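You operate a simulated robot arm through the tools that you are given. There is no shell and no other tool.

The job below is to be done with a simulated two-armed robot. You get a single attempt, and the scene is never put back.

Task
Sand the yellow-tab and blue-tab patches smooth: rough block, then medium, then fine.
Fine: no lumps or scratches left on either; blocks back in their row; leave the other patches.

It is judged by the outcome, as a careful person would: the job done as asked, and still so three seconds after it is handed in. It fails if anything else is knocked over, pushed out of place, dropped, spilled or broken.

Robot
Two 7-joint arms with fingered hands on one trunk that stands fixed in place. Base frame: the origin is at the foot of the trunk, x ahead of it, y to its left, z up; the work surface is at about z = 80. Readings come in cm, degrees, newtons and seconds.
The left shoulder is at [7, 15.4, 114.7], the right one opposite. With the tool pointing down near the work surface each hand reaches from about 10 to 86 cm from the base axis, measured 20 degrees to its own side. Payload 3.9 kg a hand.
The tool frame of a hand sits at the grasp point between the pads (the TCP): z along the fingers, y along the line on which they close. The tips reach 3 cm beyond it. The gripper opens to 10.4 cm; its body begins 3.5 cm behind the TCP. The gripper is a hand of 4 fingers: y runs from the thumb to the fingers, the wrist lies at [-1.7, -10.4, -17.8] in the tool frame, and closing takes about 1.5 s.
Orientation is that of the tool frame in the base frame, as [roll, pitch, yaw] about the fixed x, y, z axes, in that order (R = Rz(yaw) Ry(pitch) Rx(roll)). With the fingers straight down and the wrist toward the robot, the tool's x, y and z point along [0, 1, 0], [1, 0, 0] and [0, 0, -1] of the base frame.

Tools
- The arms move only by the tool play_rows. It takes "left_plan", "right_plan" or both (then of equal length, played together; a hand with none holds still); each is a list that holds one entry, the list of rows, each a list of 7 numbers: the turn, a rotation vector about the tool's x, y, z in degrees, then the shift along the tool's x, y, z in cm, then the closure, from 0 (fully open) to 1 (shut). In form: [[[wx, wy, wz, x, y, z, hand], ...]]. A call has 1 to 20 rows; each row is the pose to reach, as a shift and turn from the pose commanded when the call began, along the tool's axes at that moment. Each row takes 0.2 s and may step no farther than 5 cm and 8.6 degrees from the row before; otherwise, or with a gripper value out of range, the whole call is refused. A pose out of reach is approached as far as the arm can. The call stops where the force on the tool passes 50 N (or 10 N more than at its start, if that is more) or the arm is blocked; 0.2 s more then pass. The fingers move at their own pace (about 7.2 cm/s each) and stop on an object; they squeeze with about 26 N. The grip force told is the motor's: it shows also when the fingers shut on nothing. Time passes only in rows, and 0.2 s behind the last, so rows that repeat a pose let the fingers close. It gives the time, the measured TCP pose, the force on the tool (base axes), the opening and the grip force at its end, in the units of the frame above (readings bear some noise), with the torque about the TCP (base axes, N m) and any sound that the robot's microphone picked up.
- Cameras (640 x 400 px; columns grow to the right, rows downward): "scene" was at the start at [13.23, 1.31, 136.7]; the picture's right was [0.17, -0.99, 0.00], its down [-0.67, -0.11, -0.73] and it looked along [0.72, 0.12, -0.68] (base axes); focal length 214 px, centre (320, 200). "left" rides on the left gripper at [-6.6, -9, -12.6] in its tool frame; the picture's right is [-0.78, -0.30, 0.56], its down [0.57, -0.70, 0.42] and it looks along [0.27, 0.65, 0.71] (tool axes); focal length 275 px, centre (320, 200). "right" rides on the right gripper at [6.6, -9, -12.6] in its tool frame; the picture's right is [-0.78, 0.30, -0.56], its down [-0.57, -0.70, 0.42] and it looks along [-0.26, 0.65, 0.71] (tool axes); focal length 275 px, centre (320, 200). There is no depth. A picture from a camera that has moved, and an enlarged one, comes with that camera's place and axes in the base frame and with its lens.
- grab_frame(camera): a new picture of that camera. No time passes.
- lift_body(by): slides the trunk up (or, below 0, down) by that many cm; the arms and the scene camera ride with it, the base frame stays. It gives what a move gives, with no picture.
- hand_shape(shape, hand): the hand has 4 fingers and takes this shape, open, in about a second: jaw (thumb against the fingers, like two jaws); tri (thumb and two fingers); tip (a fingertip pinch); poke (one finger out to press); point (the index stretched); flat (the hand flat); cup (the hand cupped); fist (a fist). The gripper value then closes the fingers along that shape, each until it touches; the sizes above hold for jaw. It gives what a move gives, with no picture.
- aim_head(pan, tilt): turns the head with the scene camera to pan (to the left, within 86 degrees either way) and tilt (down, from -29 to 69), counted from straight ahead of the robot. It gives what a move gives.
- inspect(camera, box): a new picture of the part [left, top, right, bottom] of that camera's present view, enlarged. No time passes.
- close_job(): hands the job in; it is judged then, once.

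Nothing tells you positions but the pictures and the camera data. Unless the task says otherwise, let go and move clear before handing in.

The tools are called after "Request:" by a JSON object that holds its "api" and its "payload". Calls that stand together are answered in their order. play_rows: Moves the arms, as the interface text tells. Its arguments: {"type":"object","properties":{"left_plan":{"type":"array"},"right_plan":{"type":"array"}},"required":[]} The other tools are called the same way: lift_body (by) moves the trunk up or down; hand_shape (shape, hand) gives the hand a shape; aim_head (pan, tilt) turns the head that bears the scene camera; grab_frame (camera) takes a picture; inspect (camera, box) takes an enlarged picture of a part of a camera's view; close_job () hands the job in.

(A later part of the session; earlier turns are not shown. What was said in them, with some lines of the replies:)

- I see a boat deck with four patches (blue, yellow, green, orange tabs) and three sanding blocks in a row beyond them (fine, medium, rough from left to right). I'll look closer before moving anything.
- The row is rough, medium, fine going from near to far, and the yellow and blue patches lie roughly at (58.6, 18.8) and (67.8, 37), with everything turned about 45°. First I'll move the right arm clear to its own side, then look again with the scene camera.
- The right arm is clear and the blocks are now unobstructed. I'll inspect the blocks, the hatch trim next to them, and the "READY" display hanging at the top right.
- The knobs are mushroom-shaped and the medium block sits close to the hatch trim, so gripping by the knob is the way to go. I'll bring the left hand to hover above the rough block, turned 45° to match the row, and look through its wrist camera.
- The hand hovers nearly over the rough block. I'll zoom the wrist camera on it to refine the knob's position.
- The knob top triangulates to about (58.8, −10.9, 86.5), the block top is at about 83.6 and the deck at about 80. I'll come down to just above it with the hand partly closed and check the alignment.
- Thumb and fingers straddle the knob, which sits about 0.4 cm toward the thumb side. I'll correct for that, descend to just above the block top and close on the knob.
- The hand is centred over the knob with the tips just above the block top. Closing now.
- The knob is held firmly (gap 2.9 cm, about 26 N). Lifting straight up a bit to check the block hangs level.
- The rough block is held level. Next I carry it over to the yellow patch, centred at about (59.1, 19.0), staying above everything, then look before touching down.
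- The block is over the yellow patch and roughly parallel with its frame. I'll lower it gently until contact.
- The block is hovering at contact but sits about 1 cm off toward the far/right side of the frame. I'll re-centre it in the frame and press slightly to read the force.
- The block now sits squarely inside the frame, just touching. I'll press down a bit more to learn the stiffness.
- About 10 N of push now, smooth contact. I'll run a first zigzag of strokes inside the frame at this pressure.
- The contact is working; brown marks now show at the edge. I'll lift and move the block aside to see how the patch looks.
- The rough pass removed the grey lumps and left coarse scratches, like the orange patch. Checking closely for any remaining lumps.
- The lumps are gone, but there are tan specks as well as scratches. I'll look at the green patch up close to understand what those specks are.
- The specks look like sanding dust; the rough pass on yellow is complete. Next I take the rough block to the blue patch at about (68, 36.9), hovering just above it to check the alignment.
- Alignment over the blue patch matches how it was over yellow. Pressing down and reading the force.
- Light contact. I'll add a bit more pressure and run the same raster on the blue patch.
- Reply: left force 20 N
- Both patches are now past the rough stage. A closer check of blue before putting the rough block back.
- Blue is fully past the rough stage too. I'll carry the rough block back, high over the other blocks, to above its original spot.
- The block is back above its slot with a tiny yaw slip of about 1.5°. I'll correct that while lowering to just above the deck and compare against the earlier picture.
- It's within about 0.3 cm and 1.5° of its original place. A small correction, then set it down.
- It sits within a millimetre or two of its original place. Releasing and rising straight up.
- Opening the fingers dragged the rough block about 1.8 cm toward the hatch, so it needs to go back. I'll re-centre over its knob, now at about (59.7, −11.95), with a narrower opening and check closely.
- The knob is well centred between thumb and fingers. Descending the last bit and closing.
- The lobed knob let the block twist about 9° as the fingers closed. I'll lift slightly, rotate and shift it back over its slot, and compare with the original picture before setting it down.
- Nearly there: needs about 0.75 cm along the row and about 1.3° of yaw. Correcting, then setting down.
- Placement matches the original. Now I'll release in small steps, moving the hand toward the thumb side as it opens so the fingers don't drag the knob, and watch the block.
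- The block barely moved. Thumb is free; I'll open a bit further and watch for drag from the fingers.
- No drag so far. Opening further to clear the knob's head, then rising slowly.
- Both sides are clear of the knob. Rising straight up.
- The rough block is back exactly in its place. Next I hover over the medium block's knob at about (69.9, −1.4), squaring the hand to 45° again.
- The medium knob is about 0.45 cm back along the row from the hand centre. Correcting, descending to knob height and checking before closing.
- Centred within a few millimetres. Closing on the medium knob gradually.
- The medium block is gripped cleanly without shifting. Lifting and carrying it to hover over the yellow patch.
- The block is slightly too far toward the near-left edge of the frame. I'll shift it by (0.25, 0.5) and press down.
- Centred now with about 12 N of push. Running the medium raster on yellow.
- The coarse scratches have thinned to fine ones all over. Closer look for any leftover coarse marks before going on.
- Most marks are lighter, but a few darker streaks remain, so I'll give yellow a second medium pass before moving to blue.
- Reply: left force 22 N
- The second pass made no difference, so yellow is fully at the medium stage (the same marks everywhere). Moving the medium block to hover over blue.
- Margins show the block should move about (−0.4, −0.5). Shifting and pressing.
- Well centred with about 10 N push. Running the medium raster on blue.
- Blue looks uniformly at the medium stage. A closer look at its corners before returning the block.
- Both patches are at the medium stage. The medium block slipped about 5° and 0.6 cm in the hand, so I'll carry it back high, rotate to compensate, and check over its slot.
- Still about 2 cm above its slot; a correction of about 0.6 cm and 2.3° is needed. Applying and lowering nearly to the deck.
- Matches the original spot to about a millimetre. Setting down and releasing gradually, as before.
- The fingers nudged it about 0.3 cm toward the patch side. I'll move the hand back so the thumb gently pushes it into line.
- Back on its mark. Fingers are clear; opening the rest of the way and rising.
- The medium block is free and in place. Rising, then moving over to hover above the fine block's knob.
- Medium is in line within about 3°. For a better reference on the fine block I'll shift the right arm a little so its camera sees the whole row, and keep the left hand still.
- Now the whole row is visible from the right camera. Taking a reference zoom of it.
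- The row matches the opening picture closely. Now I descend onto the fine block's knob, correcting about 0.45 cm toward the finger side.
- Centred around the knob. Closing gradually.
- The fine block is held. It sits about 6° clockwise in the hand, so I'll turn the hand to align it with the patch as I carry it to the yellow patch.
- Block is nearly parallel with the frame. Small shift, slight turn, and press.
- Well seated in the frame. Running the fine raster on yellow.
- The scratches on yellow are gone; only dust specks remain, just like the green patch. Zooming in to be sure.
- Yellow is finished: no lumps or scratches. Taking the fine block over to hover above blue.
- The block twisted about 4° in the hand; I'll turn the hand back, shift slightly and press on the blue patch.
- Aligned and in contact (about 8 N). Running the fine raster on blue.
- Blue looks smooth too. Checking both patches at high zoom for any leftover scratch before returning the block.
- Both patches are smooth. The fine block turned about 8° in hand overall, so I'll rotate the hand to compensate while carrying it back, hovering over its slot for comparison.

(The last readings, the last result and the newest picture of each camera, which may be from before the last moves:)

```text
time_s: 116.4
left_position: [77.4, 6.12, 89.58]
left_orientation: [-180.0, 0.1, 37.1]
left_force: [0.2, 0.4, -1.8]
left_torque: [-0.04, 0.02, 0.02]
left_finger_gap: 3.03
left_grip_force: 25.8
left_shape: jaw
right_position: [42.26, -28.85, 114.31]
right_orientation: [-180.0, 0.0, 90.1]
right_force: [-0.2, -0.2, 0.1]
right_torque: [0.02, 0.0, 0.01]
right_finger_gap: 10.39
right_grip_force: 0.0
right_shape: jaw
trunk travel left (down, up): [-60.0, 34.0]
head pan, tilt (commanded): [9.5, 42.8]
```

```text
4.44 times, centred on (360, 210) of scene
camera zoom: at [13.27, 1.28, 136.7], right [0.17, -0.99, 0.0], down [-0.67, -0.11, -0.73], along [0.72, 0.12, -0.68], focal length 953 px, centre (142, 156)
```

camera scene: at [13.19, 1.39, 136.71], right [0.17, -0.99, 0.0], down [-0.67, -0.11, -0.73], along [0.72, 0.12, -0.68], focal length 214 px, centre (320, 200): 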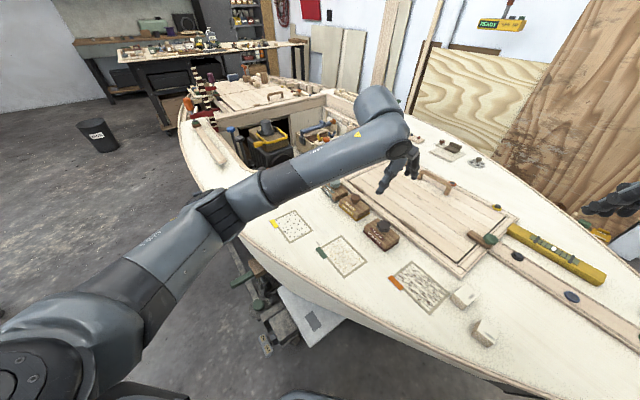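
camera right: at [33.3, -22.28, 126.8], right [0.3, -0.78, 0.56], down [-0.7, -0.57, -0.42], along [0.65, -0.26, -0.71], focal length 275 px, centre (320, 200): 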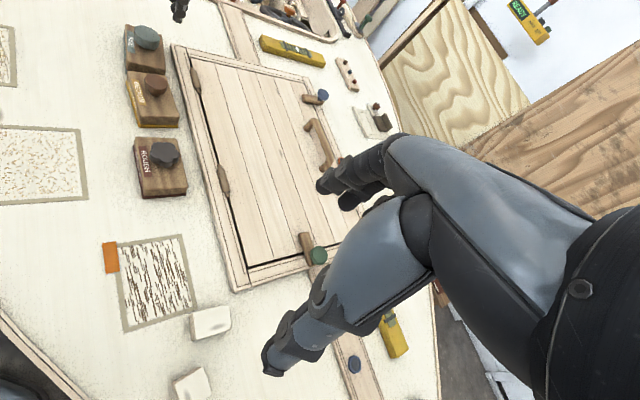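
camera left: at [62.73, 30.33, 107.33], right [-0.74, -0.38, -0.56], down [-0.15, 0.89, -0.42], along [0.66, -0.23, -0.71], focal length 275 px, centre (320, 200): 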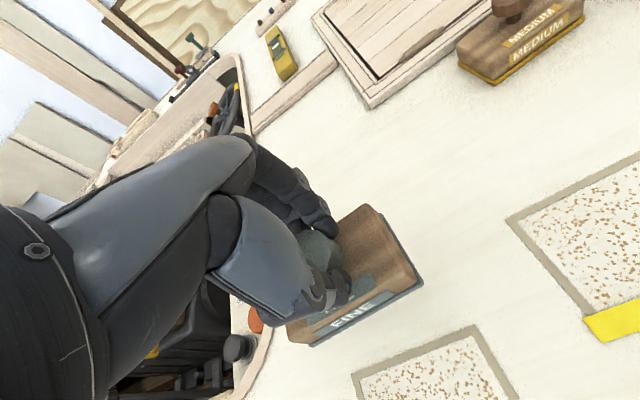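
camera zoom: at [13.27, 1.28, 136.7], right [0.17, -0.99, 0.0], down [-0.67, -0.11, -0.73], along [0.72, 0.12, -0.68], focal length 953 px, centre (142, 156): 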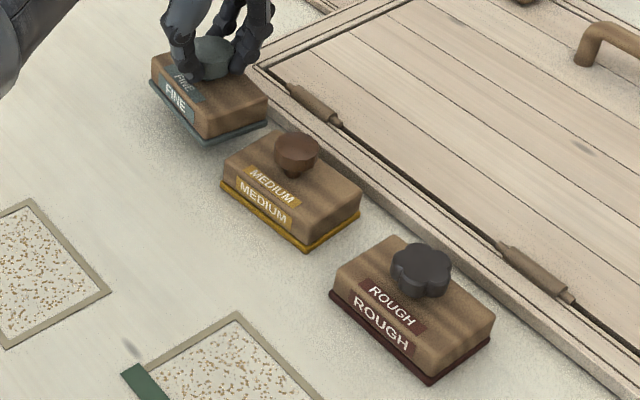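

It's about 2 cm above its slot, 3° clockwise and about 0.65 cm too far along the row. Correcting and lowering most of the way.

Request:
{"api": "play_rows", "payload": {"left_plan": [[[0, 0, -1.4, -0.33, -0.05, 0, 1], [0, 0, -2.8, -0.67, -0.1, 0.2, 1], [0, 0, -2.8, -0.67, -0.1, 0.8, 1], [0, 0, -2.8, -0.67, -0.1, 1.3, 1], [0, 0, -2.8, -0.67, -0.1, 1.3, 1]]]}}

Request:
{"api": "inspect", "payload": {"camera": "right", "box": [90, 10, 250, 110]}}

Request:
{"api": "inspect", "payload": {"camera": "scene", "box": [310, 165, 410, 255]}}

Request:
{"api": "inspect", "payload": {"camera": "left", "box": [240, 150, 500, 390]}}

```text
time_s: 117.6
left_position: [76.75, 5.69, 88.48]
left_orientation: [179.9, 0.0, 39.8]
left_force: [0.5, 0.0, -2.1]
left_torque: [-0.02, 0.0, 0.0]
left_finger_gap: 3.01
left_grip_force: 25.6
left_shape: jaw
right_position: [42.27, -29.04, 114.33]
right_orientation: [179.9, 0.0, 90.0]
right_force: [0.0, -0.1, -1.1]
right_torque: [0.02, 0.02, -0.03]
right_finger_gap: 10.39
right_grip_force: 0.0
right_shape: jaw
trunk travel left (down, up): [-60.0, 34.0]
head pan, tilt (commanded): [9.5, 42.8]
```

```text
4.00 times, centred on (170, 60) of right
camera zoom: at [33.37, -22.28, 126.79], right [0.3, -0.78, 0.56], down [-0.7, -0.57, -0.42], along [0.65, -0.26, -0.71], focal length 1101 px, centre (920, 760)
```

zoom: 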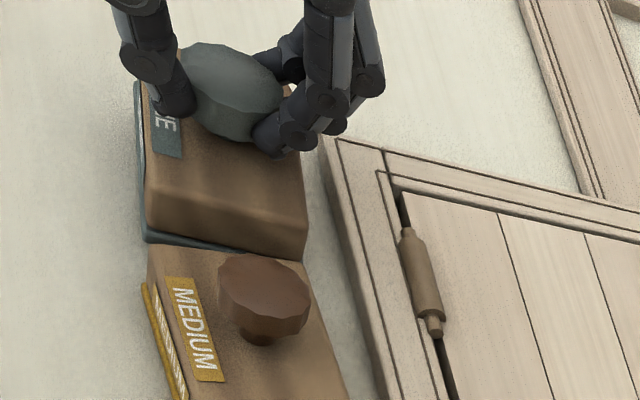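

```text
4.44 times, centred on (360, 210) of scene
camera zoom: at [13.26, 1.29, 136.7], right [0.17, -0.99, 0.0], down [-0.67, -0.11, -0.73], along [0.72, 0.12, -0.68], focal length 953 px, centre (142, 156)
```

zoom: 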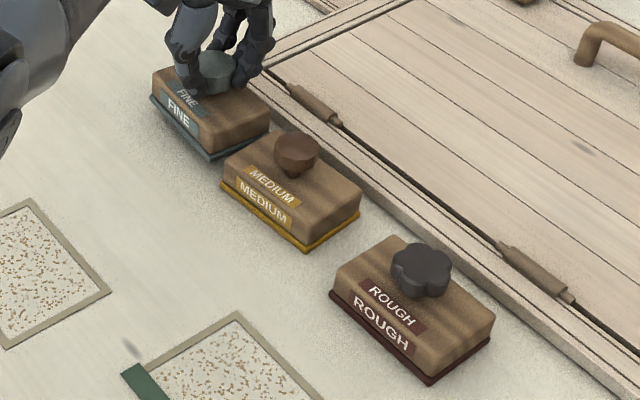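

```text
1.67 times, centred on (370, 270) of left
camera zoom: at [65.97, 8.46, 100.92], right [-0.79, -0.27, -0.56], down [-0.01, 0.91, -0.42], along [0.62, -0.33, -0.71], focal length 459 px, centre (237, 83)
```

zoom: 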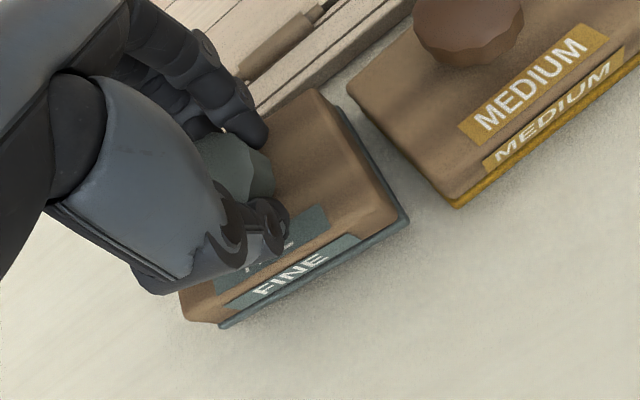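

Lines up with the reference; a 0.2 cm nudge, then set down gently.

Request:
{"api": "play_rows", "payload": {"left_plan": [[[0, 0, 0, 0.2, 0, 0.3, 1], [0, 0, 0, 0.2, 0, 0.65, 1], [0, 0, 0, 0.2, 0, 0.9, 1], [0, 0, 0, 0.2, 0, 0.98, 1], [0, 0, 0, 0.2, 0, 0.98, 1]]]}}

Request:
{"api": "inspect", "payload": {"camera": "right", "box": [90, 10, 250, 110]}}

Request:
{"api": "inspect", "payload": {"camera": "scene", "box": [310, 165, 410, 255]}}

Request:
{"api": "inspect", "payload": {"camera": "left", "box": [220, 180, 380, 320]}}

```text
time_s: 118.8
left_position: [77.0, 5.76, 87.23]
left_orientation: [-179.9, 0.0, 39.8]
left_force: [-0.1, 0.6, -2.8]
left_torque: [-0.02, 0.01, -0.02]
left_finger_gap: 3.04
left_grip_force: 26.2
left_shape: jaw
right_position: [42.22, -28.87, 114.35]
right_orientation: [-180.0, 0.0, 90.1]
right_force: [-0.4, -0.1, -0.4]
right_torque: [0.01, -0.01, 0.0]
right_finger_gap: 10.37
right_grip_force: 0.0
right_shape: jaw
trunk travel left (down, up): [-60.0, 34.0]
head pan, tilt (commanded): [9.5, 42.8]
```

```text
4.00 times, centred on (170, 60) of right
camera zoom: at [33.38, -22.28, 126.78], right [0.3, -0.78, 0.56], down [-0.7, -0.57, -0.42], along [0.65, -0.26, -0.71], focal length 1101 px, centre (920, 760)
```

zoom: 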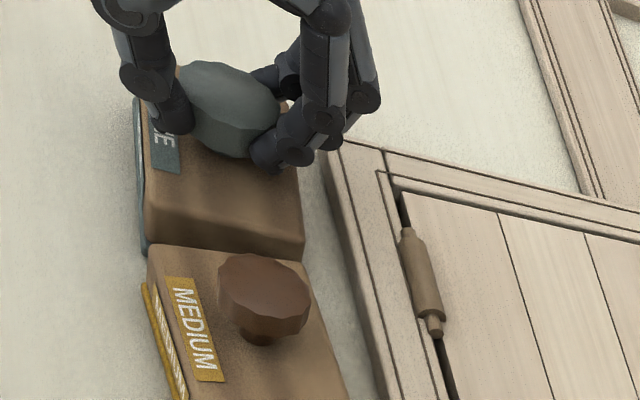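

```text
4.44 times, centred on (360, 210) of scene
camera zoom: at [13.27, 1.29, 136.7], right [0.17, -0.99, 0.0], down [-0.67, -0.11, -0.73], along [0.72, 0.12, -0.68], focal length 953 px, centre (142, 156)
```

zoom: 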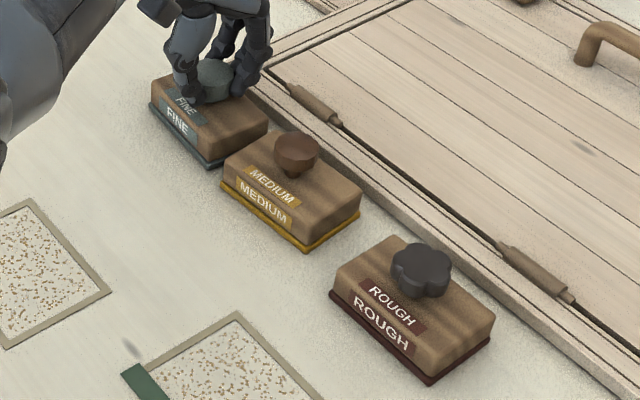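

```text
2.86 times, centred on (300, 250) of left
camera zoom: at [66.14, 8.57, 99.87], right [-0.79, -0.27, -0.56], down [-0.01, 0.91, -0.42], along [0.62, -0.33, -0.71], focal length 786 px, centre (377, 57)
```

zoom: 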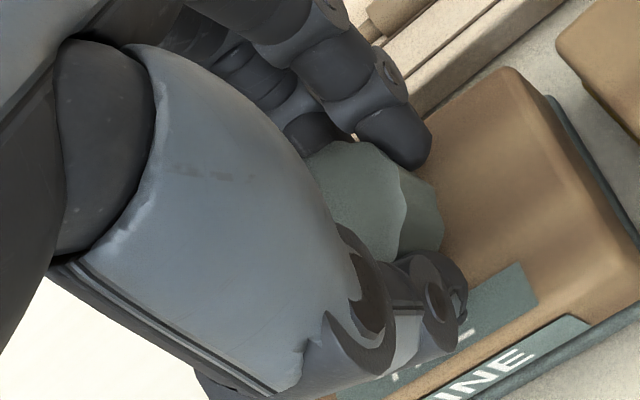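

Position matches the original, but the block's weight is still on the hand. Lowering a bit further to contact.

Request:
{"api": "play_rows", "payload": {"left_plan": [[[0, 0, 0, 0, 0, 0.1, 1], [0, 0, 0, 0, 0, 0.2, 1], [0, 0, 0, 0, 0, 0.2, 1]]]}}

```text
time_s: 119.6
left_position: [76.92, 5.81, 87.38]
left_orientation: [179.9, 0.1, 39.8]
left_force: [-0.5, 0.0, -1.7]
left_torque: [-0.01, -0.04, -0.01]
left_finger_gap: 3.05
left_grip_force: 25.9
left_shape: jaw
right_position: [42.05, -28.84, 114.43]
right_orientation: [-179.9, 0.1, 90.0]
right_force: [0.8, 0.4, -0.8]
right_torque: [-0.01, 0.01, 0.01]
right_finger_gap: 10.37
right_grip_force: 0.1
right_shape: jaw
trunk travel left (down, up): [-60.0, 34.0]
head pan, tilt (commanded): [9.5, 42.8]
```

Request:
{"api": "play_rows", "payload": {"left_plan": [[[0, 0, 0, 0, 0, 0.08, 1], [0, 0, 0, 0, 0, 0.15, 1], [0, 0, 0, 0, 0, 0.15, 1]]]}}

Request:
{"api": "inspect", "payload": {"camera": "right", "box": [90, 10, 250, 110]}}

```text
time_s: 120.4
left_position: [76.95, 5.81, 87.29]
left_orientation: [179.9, 0.0, 39.7]
left_force: [-0.7, -0.3, 1.8]
left_torque: [-0.03, -0.07, -0.03]
left_finger_gap: 3.02
left_grip_force: 25.8
left_shape: jaw
right_position: [42.2, -28.83, 114.37]
right_orientation: [-180.0, 0.0, 89.9]
right_force: [0.3, 0.4, -0.6]
right_torque: [-0.01, 0.02, 0.01]
right_finger_gap: 10.36
right_grip_force: 0.1
right_shape: jaw
trunk travel left (down, up): [-60.0, 34.0]
head pan, tilt (commanded): [9.5, 42.8]
```

```text
4.00 times, centred on (170, 60) of right
camera zoom: at [33.29, -22.28, 126.81], right [0.3, -0.78, 0.56], down [-0.7, -0.57, -0.42], along [0.65, -0.26, -0.71], focal length 1101 px, centre (920, 760)
```

zoom: 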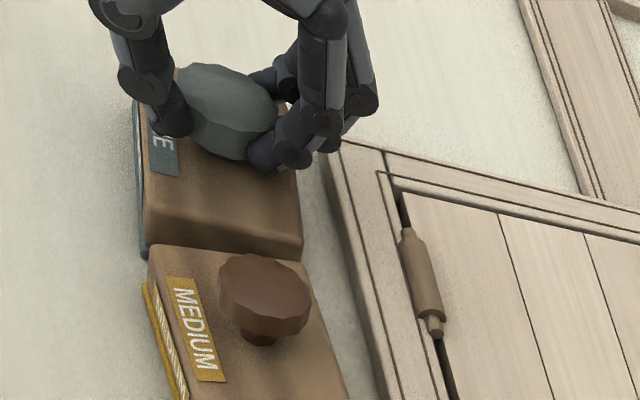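

Now resting on the deck. Releasing in small steps while watching it.

Request:
{"api": "play_rows", "payload": {"left_plan": [[[0, 0, 0, 0, 0, -0.08, 0.7], [0, 0, 0, 0, -0.05, -0.08, 0.68], [0, 0, 0, 0, -0.05, -0.08, 0.66], [0, 0, 0, 0, -0.05, -0.08, 0.66]]]}}

Request:
{"api": "inspect", "payload": {"camera": "right", "box": [90, 10, 250, 110]}}

Request:
{"api": "inspect", "payload": {"camera": "left", "box": [220, 180, 380, 320]}}

```text
time_s: 121.4
left_position: [76.86, 5.97, 87.17]
left_orientation: [-180.0, 0.0, 39.9]
left_force: [0.0, -0.5, -0.5]
left_torque: [-0.03, 0.0, 0.01]
left_finger_gap: 3.51
left_grip_force: 0.0
left_shape: jaw
right_position: [42.22, -28.85, 114.24]
right_orientation: [179.9, 0.0, 90.1]
right_force: [0.0, 0.0, 0.6]
right_torque: [0.0, -0.01, 0.0]
right_finger_gap: 10.4
right_grip_force: 0.0
right_shape: jaw
trunk travel left (down, up): [-60.0, 34.0]
head pan, tilt (commanded): [9.5, 42.8]
```

```text
4.00 times, centred on (170, 60) of right
camera zoom: at [33.35, -22.28, 126.79], right [0.3, -0.78, 0.56], down [-0.7, -0.57, -0.42], along [0.65, -0.26, -0.71], focal length 1101 px, centre (920, 760)
```

zoom: 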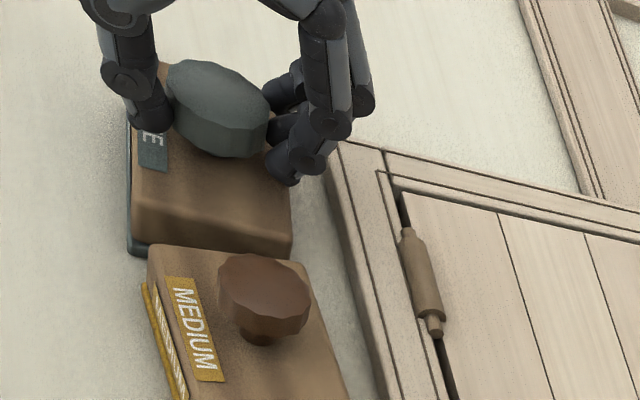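

```text
2.86 times, centred on (300, 250) of left
camera zoom: at [66.04, 8.68, 99.63], right [-0.79, -0.27, -0.56], down [-0.01, 0.91, -0.42], along [0.62, -0.33, -0.71], focal length 786 px, centre (377, 57)
```

zoom: 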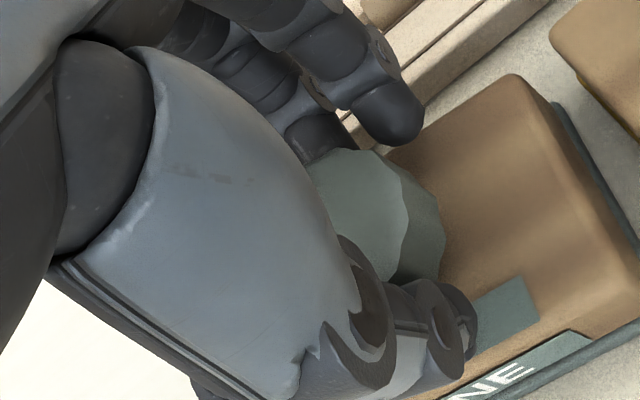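

The thumb pulled it about 0.4 cm toward the patches. I'll push it back by moving the hand 0.45 cm with the thumb behind the knob.

Request:
{"api": "play_rows", "payload": {"left_plan": [[[0, 0, 0, 0, 0.2, 0, 0.66], [0, 0, 0, 0, 0.45, 0, 0.66], [0, 0, 0, 0, 0.45, 0, 0.66]]]}}

Request:
{"api": "inspect", "payload": {"camera": "right", "box": [90, 10, 250, 110]}}

Request:
{"api": "inspect", "payload": {"camera": "left", "box": [220, 180, 380, 320]}}

```text
time_s: 122.2
left_position: [77.2, 5.57, 87.19]
left_orientation: [-180.0, 0.0, 39.9]
left_force: [-0.6, -0.1, -0.6]
left_torque: [0.03, -0.01, 0.03]
left_finger_gap: 3.54
left_grip_force: 0.1
left_shape: jaw
right_position: [42.28, -28.94, 114.38]
right_orientation: [180.0, 0.0, 90.1]
right_force: [0.6, 0.6, -0.7]
right_torque: [-0.05, 0.06, 0.02]
right_finger_gap: 10.36
right_grip_force: 0.0
right_shape: jaw
trunk travel left (down, up): [-60.0, 34.0]
head pan, tilt (commanded): [9.5, 42.8]
```

```text
4.00 times, centred on (170, 60) of right
camera zoom: at [33.35, -22.29, 126.79], right [0.3, -0.78, 0.56], down [-0.7, -0.57, -0.42], along [0.65, -0.26, -0.71], focal length 1101 px, centre (920, 760)
```

zoom: 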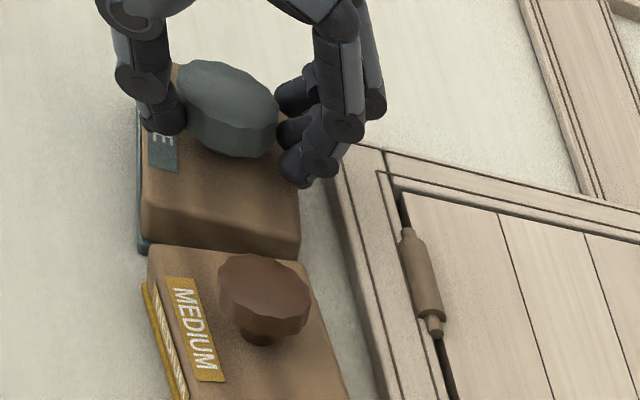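

```text
2.86 times, centred on (300, 250) of left
camera zoom: at [66.38, 8.3, 99.66], right [-0.79, -0.27, -0.56], down [-0.01, 0.91, -0.42], along [0.62, -0.33, -0.71], focal length 786 px, centre (377, 57)
```

zoom: 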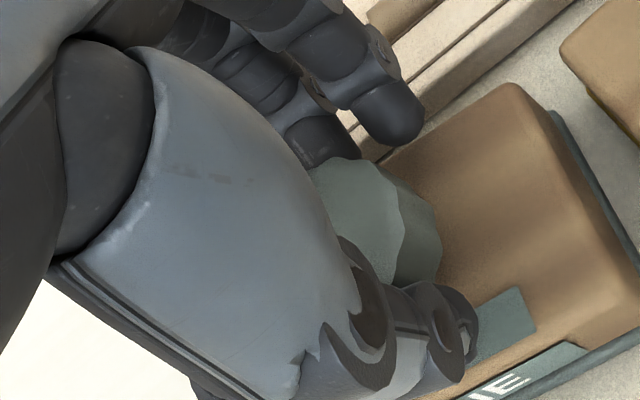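

Back on its mark, with the fingers clear. Opening the rest of the way.

Request:
{"api": "play_rows", "payload": {"left_plan": [[[0, 0, 0, 0, 0, 0, 0.62], [0, 0, 0, 0, 0, 0, 0.56], [0, 0, 0, 0, 0, 0, 0.5], [0, 0, 0, 0, 0, 0, 0.46], [0, 0, 0, 0, 0, 0, 0.46]]]}}

Request:
{"api": "inspect", "payload": {"camera": "right", "box": [90, 10, 250, 110]}}

Request:
{"api": "inspect", "payload": {"camera": "left", "box": [220, 180, 380, 320]}}

```text
time_s: 123.4
left_position: [77.23, 5.57, 87.18]
left_orientation: [179.9, 0.0, 39.8]
left_force: [0.5, 0.6, 0.6]
left_torque: [-0.01, 0.01, 0.0]
left_finger_gap: 5.57
left_grip_force: 0.1
left_shape: jaw
right_position: [42.27, -28.75, 114.3]
right_orientation: [-180.0, -0.1, 90.0]
right_force: [-0.2, -0.2, -0.1]
right_torque: [0.0, 0.0, 0.0]
right_finger_gap: 10.38
right_grip_force: 0.0
right_shape: jaw
trunk travel left (down, up): [-60.0, 34.0]
head pan, tilt (commanded): [9.5, 42.8]
```

```text
4.00 times, centred on (170, 60) of right
camera zoom: at [33.34, -22.28, 126.79], right [0.3, -0.78, 0.56], down [-0.7, -0.57, -0.42], along [0.65, -0.26, -0.71], focal length 1101 px, centre (920, 760)
```

zoom: 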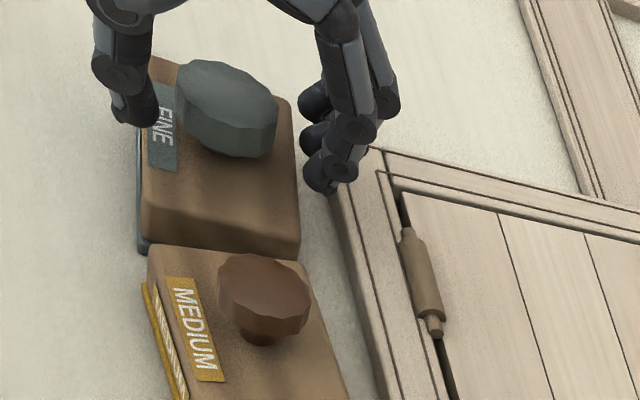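

```text
2.86 times, centred on (300, 250) of left
camera zoom: at [66.39, 8.32, 99.66], right [-0.79, -0.27, -0.56], down [-0.01, 0.91, -0.42], along [0.62, -0.33, -0.71], focal length 786 px, centre (377, 57)
```

zoom: 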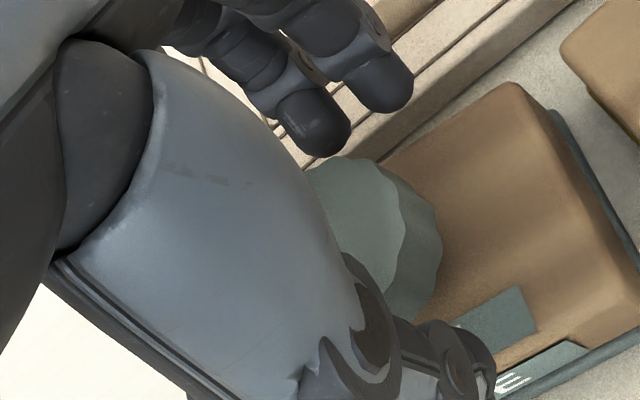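

The fine block stays put. Rising straight up and clear.

Request:
{"api": "play_rows", "payload": {"left_plan": [[[0, 0, 0, 0, 0, -0.8, 0.46], [0, 0, 0, 0, 0, -2.5, 0.46], [0, 0, 0, 0, 0, -5, 0.4], [0, 0, 0, 0, 0, -8.5, 0.3], [0, 0, 0, 0, 0, -12, 0.2], [0, 0, 0, 0, 0, -15, 0.1], [0, 0, 0, 0, 0, -17, 0]]]}}

Request:
{"api": "inspect", "payload": {"camera": "right", "box": [90, 10, 250, 110]}}

Request:
{"api": "inspect", "payload": {"camera": "scene", "box": [310, 165, 410, 255]}}

```text
time_s: 125.0
left_position: [77.22, 5.75, 104.2]
left_orientation: [180.0, 0.1, 39.8]
left_force: [-0.1, 0.5, -0.2]
left_torque: [-0.02, -0.01, 0.0]
left_finger_gap: 10.33
left_grip_force: 0.0
left_shape: jaw
right_position: [42.23, -28.82, 114.3]
right_orientation: [-180.0, 0.0, 90.0]
right_force: [0.7, -0.2, -0.4]
right_torque: [0.03, 0.01, 0.02]
right_finger_gap: 10.38
right_grip_force: 0.0
right_shape: jaw
trunk travel left (down, up): [-60.0, 34.0]
head pan, tilt (commanded): [9.5, 42.8]
```

```text
4.00 times, centred on (170, 60) of right
camera zoom: at [33.31, -22.27, 126.8], right [0.3, -0.78, 0.56], down [-0.7, -0.57, -0.42], along [0.65, -0.26, -0.71], focal length 1101 px, centre (920, 760)
```

zoom: 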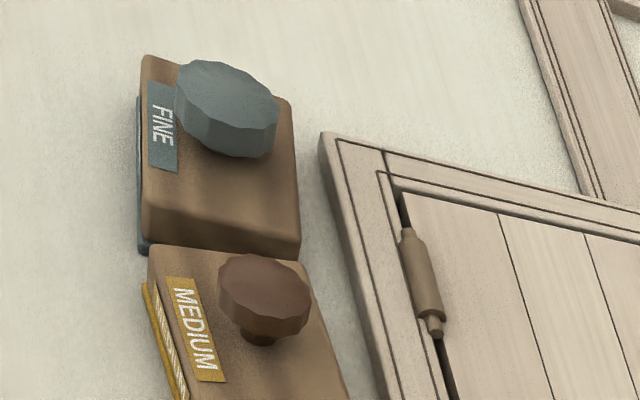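

```text
4.44 times, centred on (360, 210) of scene
camera zoom: at [13.2, 1.3, 136.7], right [0.17, -0.99, 0.0], down [-0.67, -0.11, -0.73], along [0.72, 0.12, -0.68], focal length 953 px, centre (142, 156)
```

zoom: 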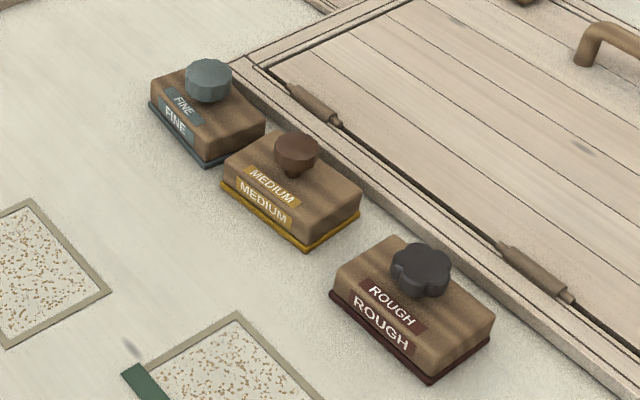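

All three blocks sit back in their row as in the opening picture. Retreating the left arm to where it began for an unobstructed final check.

Request:
{"api": "play_rows", "payload": {"left_plan": [[[0, 0, -3, -0.2, -3, -2, 0], [0, 0, -6.5, -0.4, -6.6, -4, 0], [0, 0, -10, -0.6, -10.2, -6, 0], [0, 0, -14, -0.8, -13.8, -8, 0], [0, 0, -18, -1.0, -17.4, -10, 0], [0, 0, -22, -1.2, -21, -11.5, 0], [0, 0, -26, -1.4, -24.6, -13, 0], [0, 0, -30, -1.6, -28.2, -14.5, 0], [0, 0, -34, -1.8, -31.8, -16, 0], [0, 0, -38, -2.0, -35.4, -17.2, 0], [0, 0, -42, -2.1, -39, -18.2, 0], [0, 0, -46, -2.2, -42, -19, 0], [0, 0, -50, -2.3, -43.9, -19.3, 0], [0, 0, -50, -2.3, -43.9, -19.3, 0]]]}}

Request:
{"api": "grab_frame", "payload": {"camera": "scene"}}

Request:
{"api": "inspect", "payload": {"camera": "scene", "box": [220, 175, 340, 255]}}

Request:
{"api": "grab_frame", "payload": {"camera": "left"}}

Request:
{"api": "grab_frame", "payload": {"camera": "right"}}

```text
time_s: 128.0
left_position: [47.0, 37.76, 123.49]
left_orientation: [-180.0, -0.1, 89.9]
left_force: [0.1, -0.2, 0.8]
left_torque: [-0.02, 0.01, -0.01]
left_finger_gap: 10.41
left_grip_force: 0.0
left_shape: jaw
right_position: [42.27, -28.92, 114.4]
right_orientation: [179.9, 0.0, 90.0]
right_force: [0.6, 0.4, -0.3]
right_torque: [-0.02, 0.02, 0.03]
right_finger_gap: 10.39
right_grip_force: 0.1
right_shape: jaw
trunk travel left (down, up): [-60.0, 34.0]
head pan, tilt (commanded): [9.5, 42.8]
```

```text
taken
camera scene: at [13.27, 1.29, 136.7], right [0.17, -0.99, 0.0], down [-0.67, -0.11, -0.73], along [0.72, 0.12, -0.68], focal length 214 px, centre (320, 200)
```

scene: 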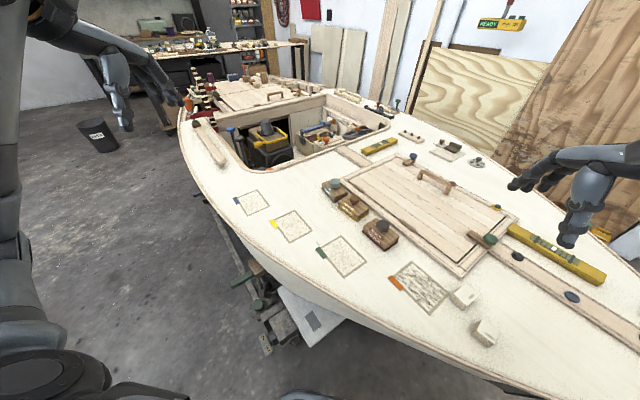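

```text
5.00 times, centred on (280, 215) of scene
camera zoom: at [13.27, 1.29, 136.7], right [0.17, -0.99, 0.0], down [-0.67, -0.11, -0.73], along [0.72, 0.12, -0.68], focal length 1072 px, centre (520, 125)
```

zoom: 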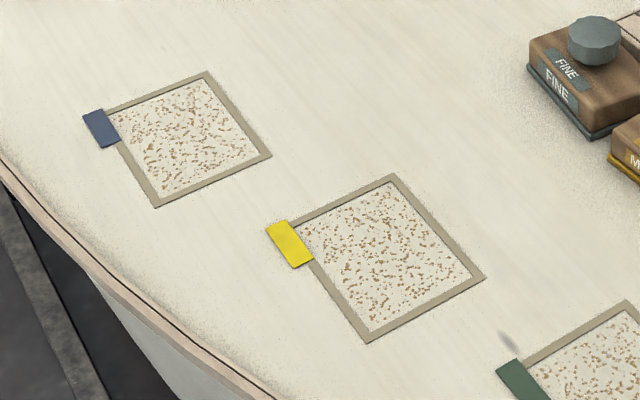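

```text
taken
camera left: at [38.08, 31.28, 136.02], right [-0.3, -0.77, -0.56], down [-0.7, 0.57, -0.42], along [0.65, 0.26, -0.71], focal length 275 px, centre (320, 200)
```

left: 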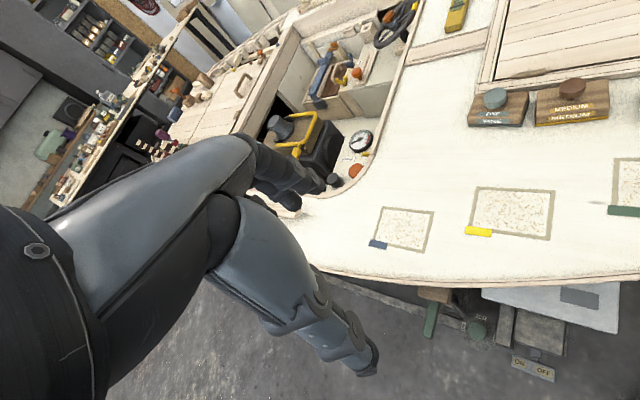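

```text
taken
camera right: at [33.38, -22.28, 126.78], right [0.3, -0.78, 0.56], down [-0.7, -0.57, -0.42], along [0.65, -0.26, -0.71], focal length 275 px, centre (320, 200)
```

right: 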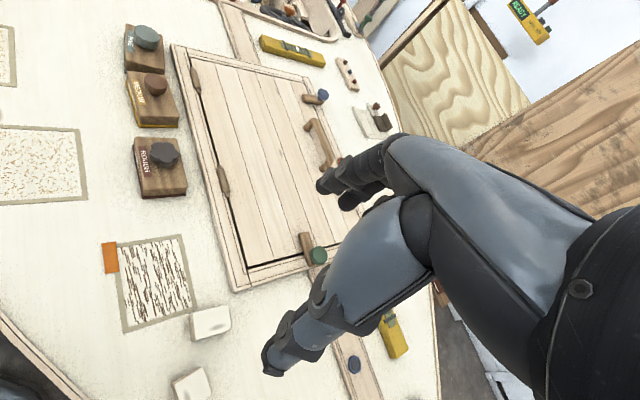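

Everything is in place, both arms are clear, and the orange and green patches look untouched. One last close look at both finished patches from the left camera.

Request:
{"api": "inspect", "payload": {"camera": "left", "box": [365, 200, 440, 255]}}

Request:
{"api": "inspect", "payload": {"camera": "left", "box": [460, 180, 560, 245]}}

Request:
{"api": "inspect", "payload": {"camera": "scene", "box": [270, 208, 316, 246]}}

```text
7.27 times, centred on (402, 228) of left
camera zoom: at [38.08, 31.28, 136.02], right [-0.3, -0.77, -0.56], down [-0.7, 0.57, -0.42], along [0.65, 0.26, -0.71], focal length 2002 px, centre (-280, 0)
```

zoom: 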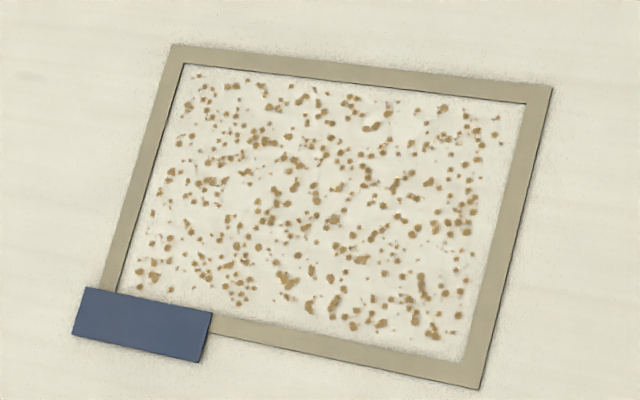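

```text
6.15 times, centred on (510, 212) of left
camera zoom: at [38.08, 31.28, 136.02], right [-0.3, -0.77, -0.56], down [-0.7, 0.57, -0.42], along [0.65, 0.26, -0.71], focal length 1694 px, centre (-849, 123)
```

zoom: 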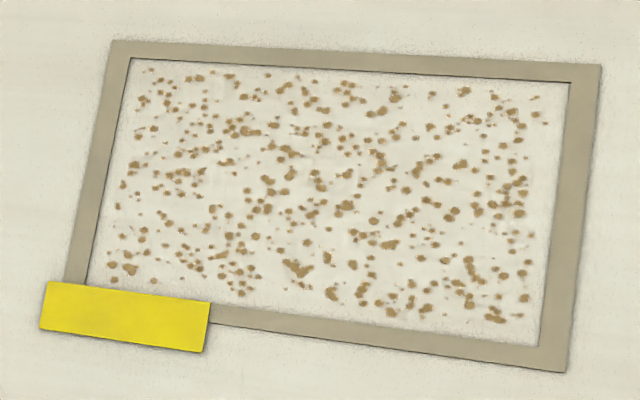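

```text
10.53 times, centred on (293, 227) of scene
camera zoom: at [13.27, 1.29, 136.7], right [0.17, -0.99, 0.0], down [-0.67, -0.11, -0.73], along [0.72, 0.12, -0.68], focal length 2258 px, centre (604, -84)
```

zoom: 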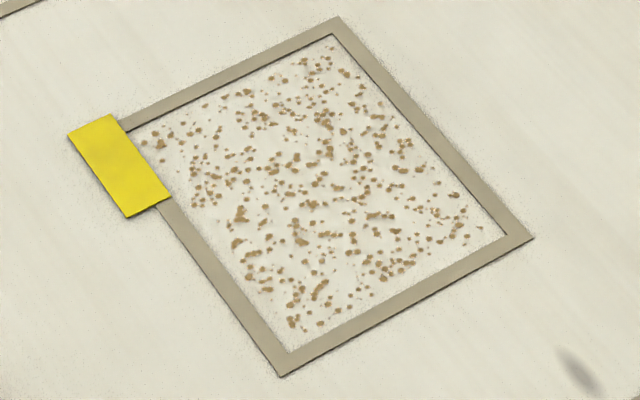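

No lumps or scratches are left on either the yellow or the blue patch; only loose sanding dust remains. All three blocks are back in their row, the other patches are untouched and both hands are clear, so I'm handing the job in.

Request:
{"api": "close_job", "payload": {}}

```text
The job is handed in.
```

The yellow-tab and blue-tab patches are both sanded: rough, then medium, then fine. Close-up pictures show no lumps or scratches left on either. Loose sanding dust is still on both patches; I didn't brush it off because the task didn't ask for it.

All three blocks are back in their row, close to where they started. The medium block sits about 0.4 cm and 3° off its original spot. The rough block slid about 2 cm towards the hatch when I first let go of it, so I picked it up again and set it back in place.

The green and orange patches were not touched, and both hands are clear of the work.
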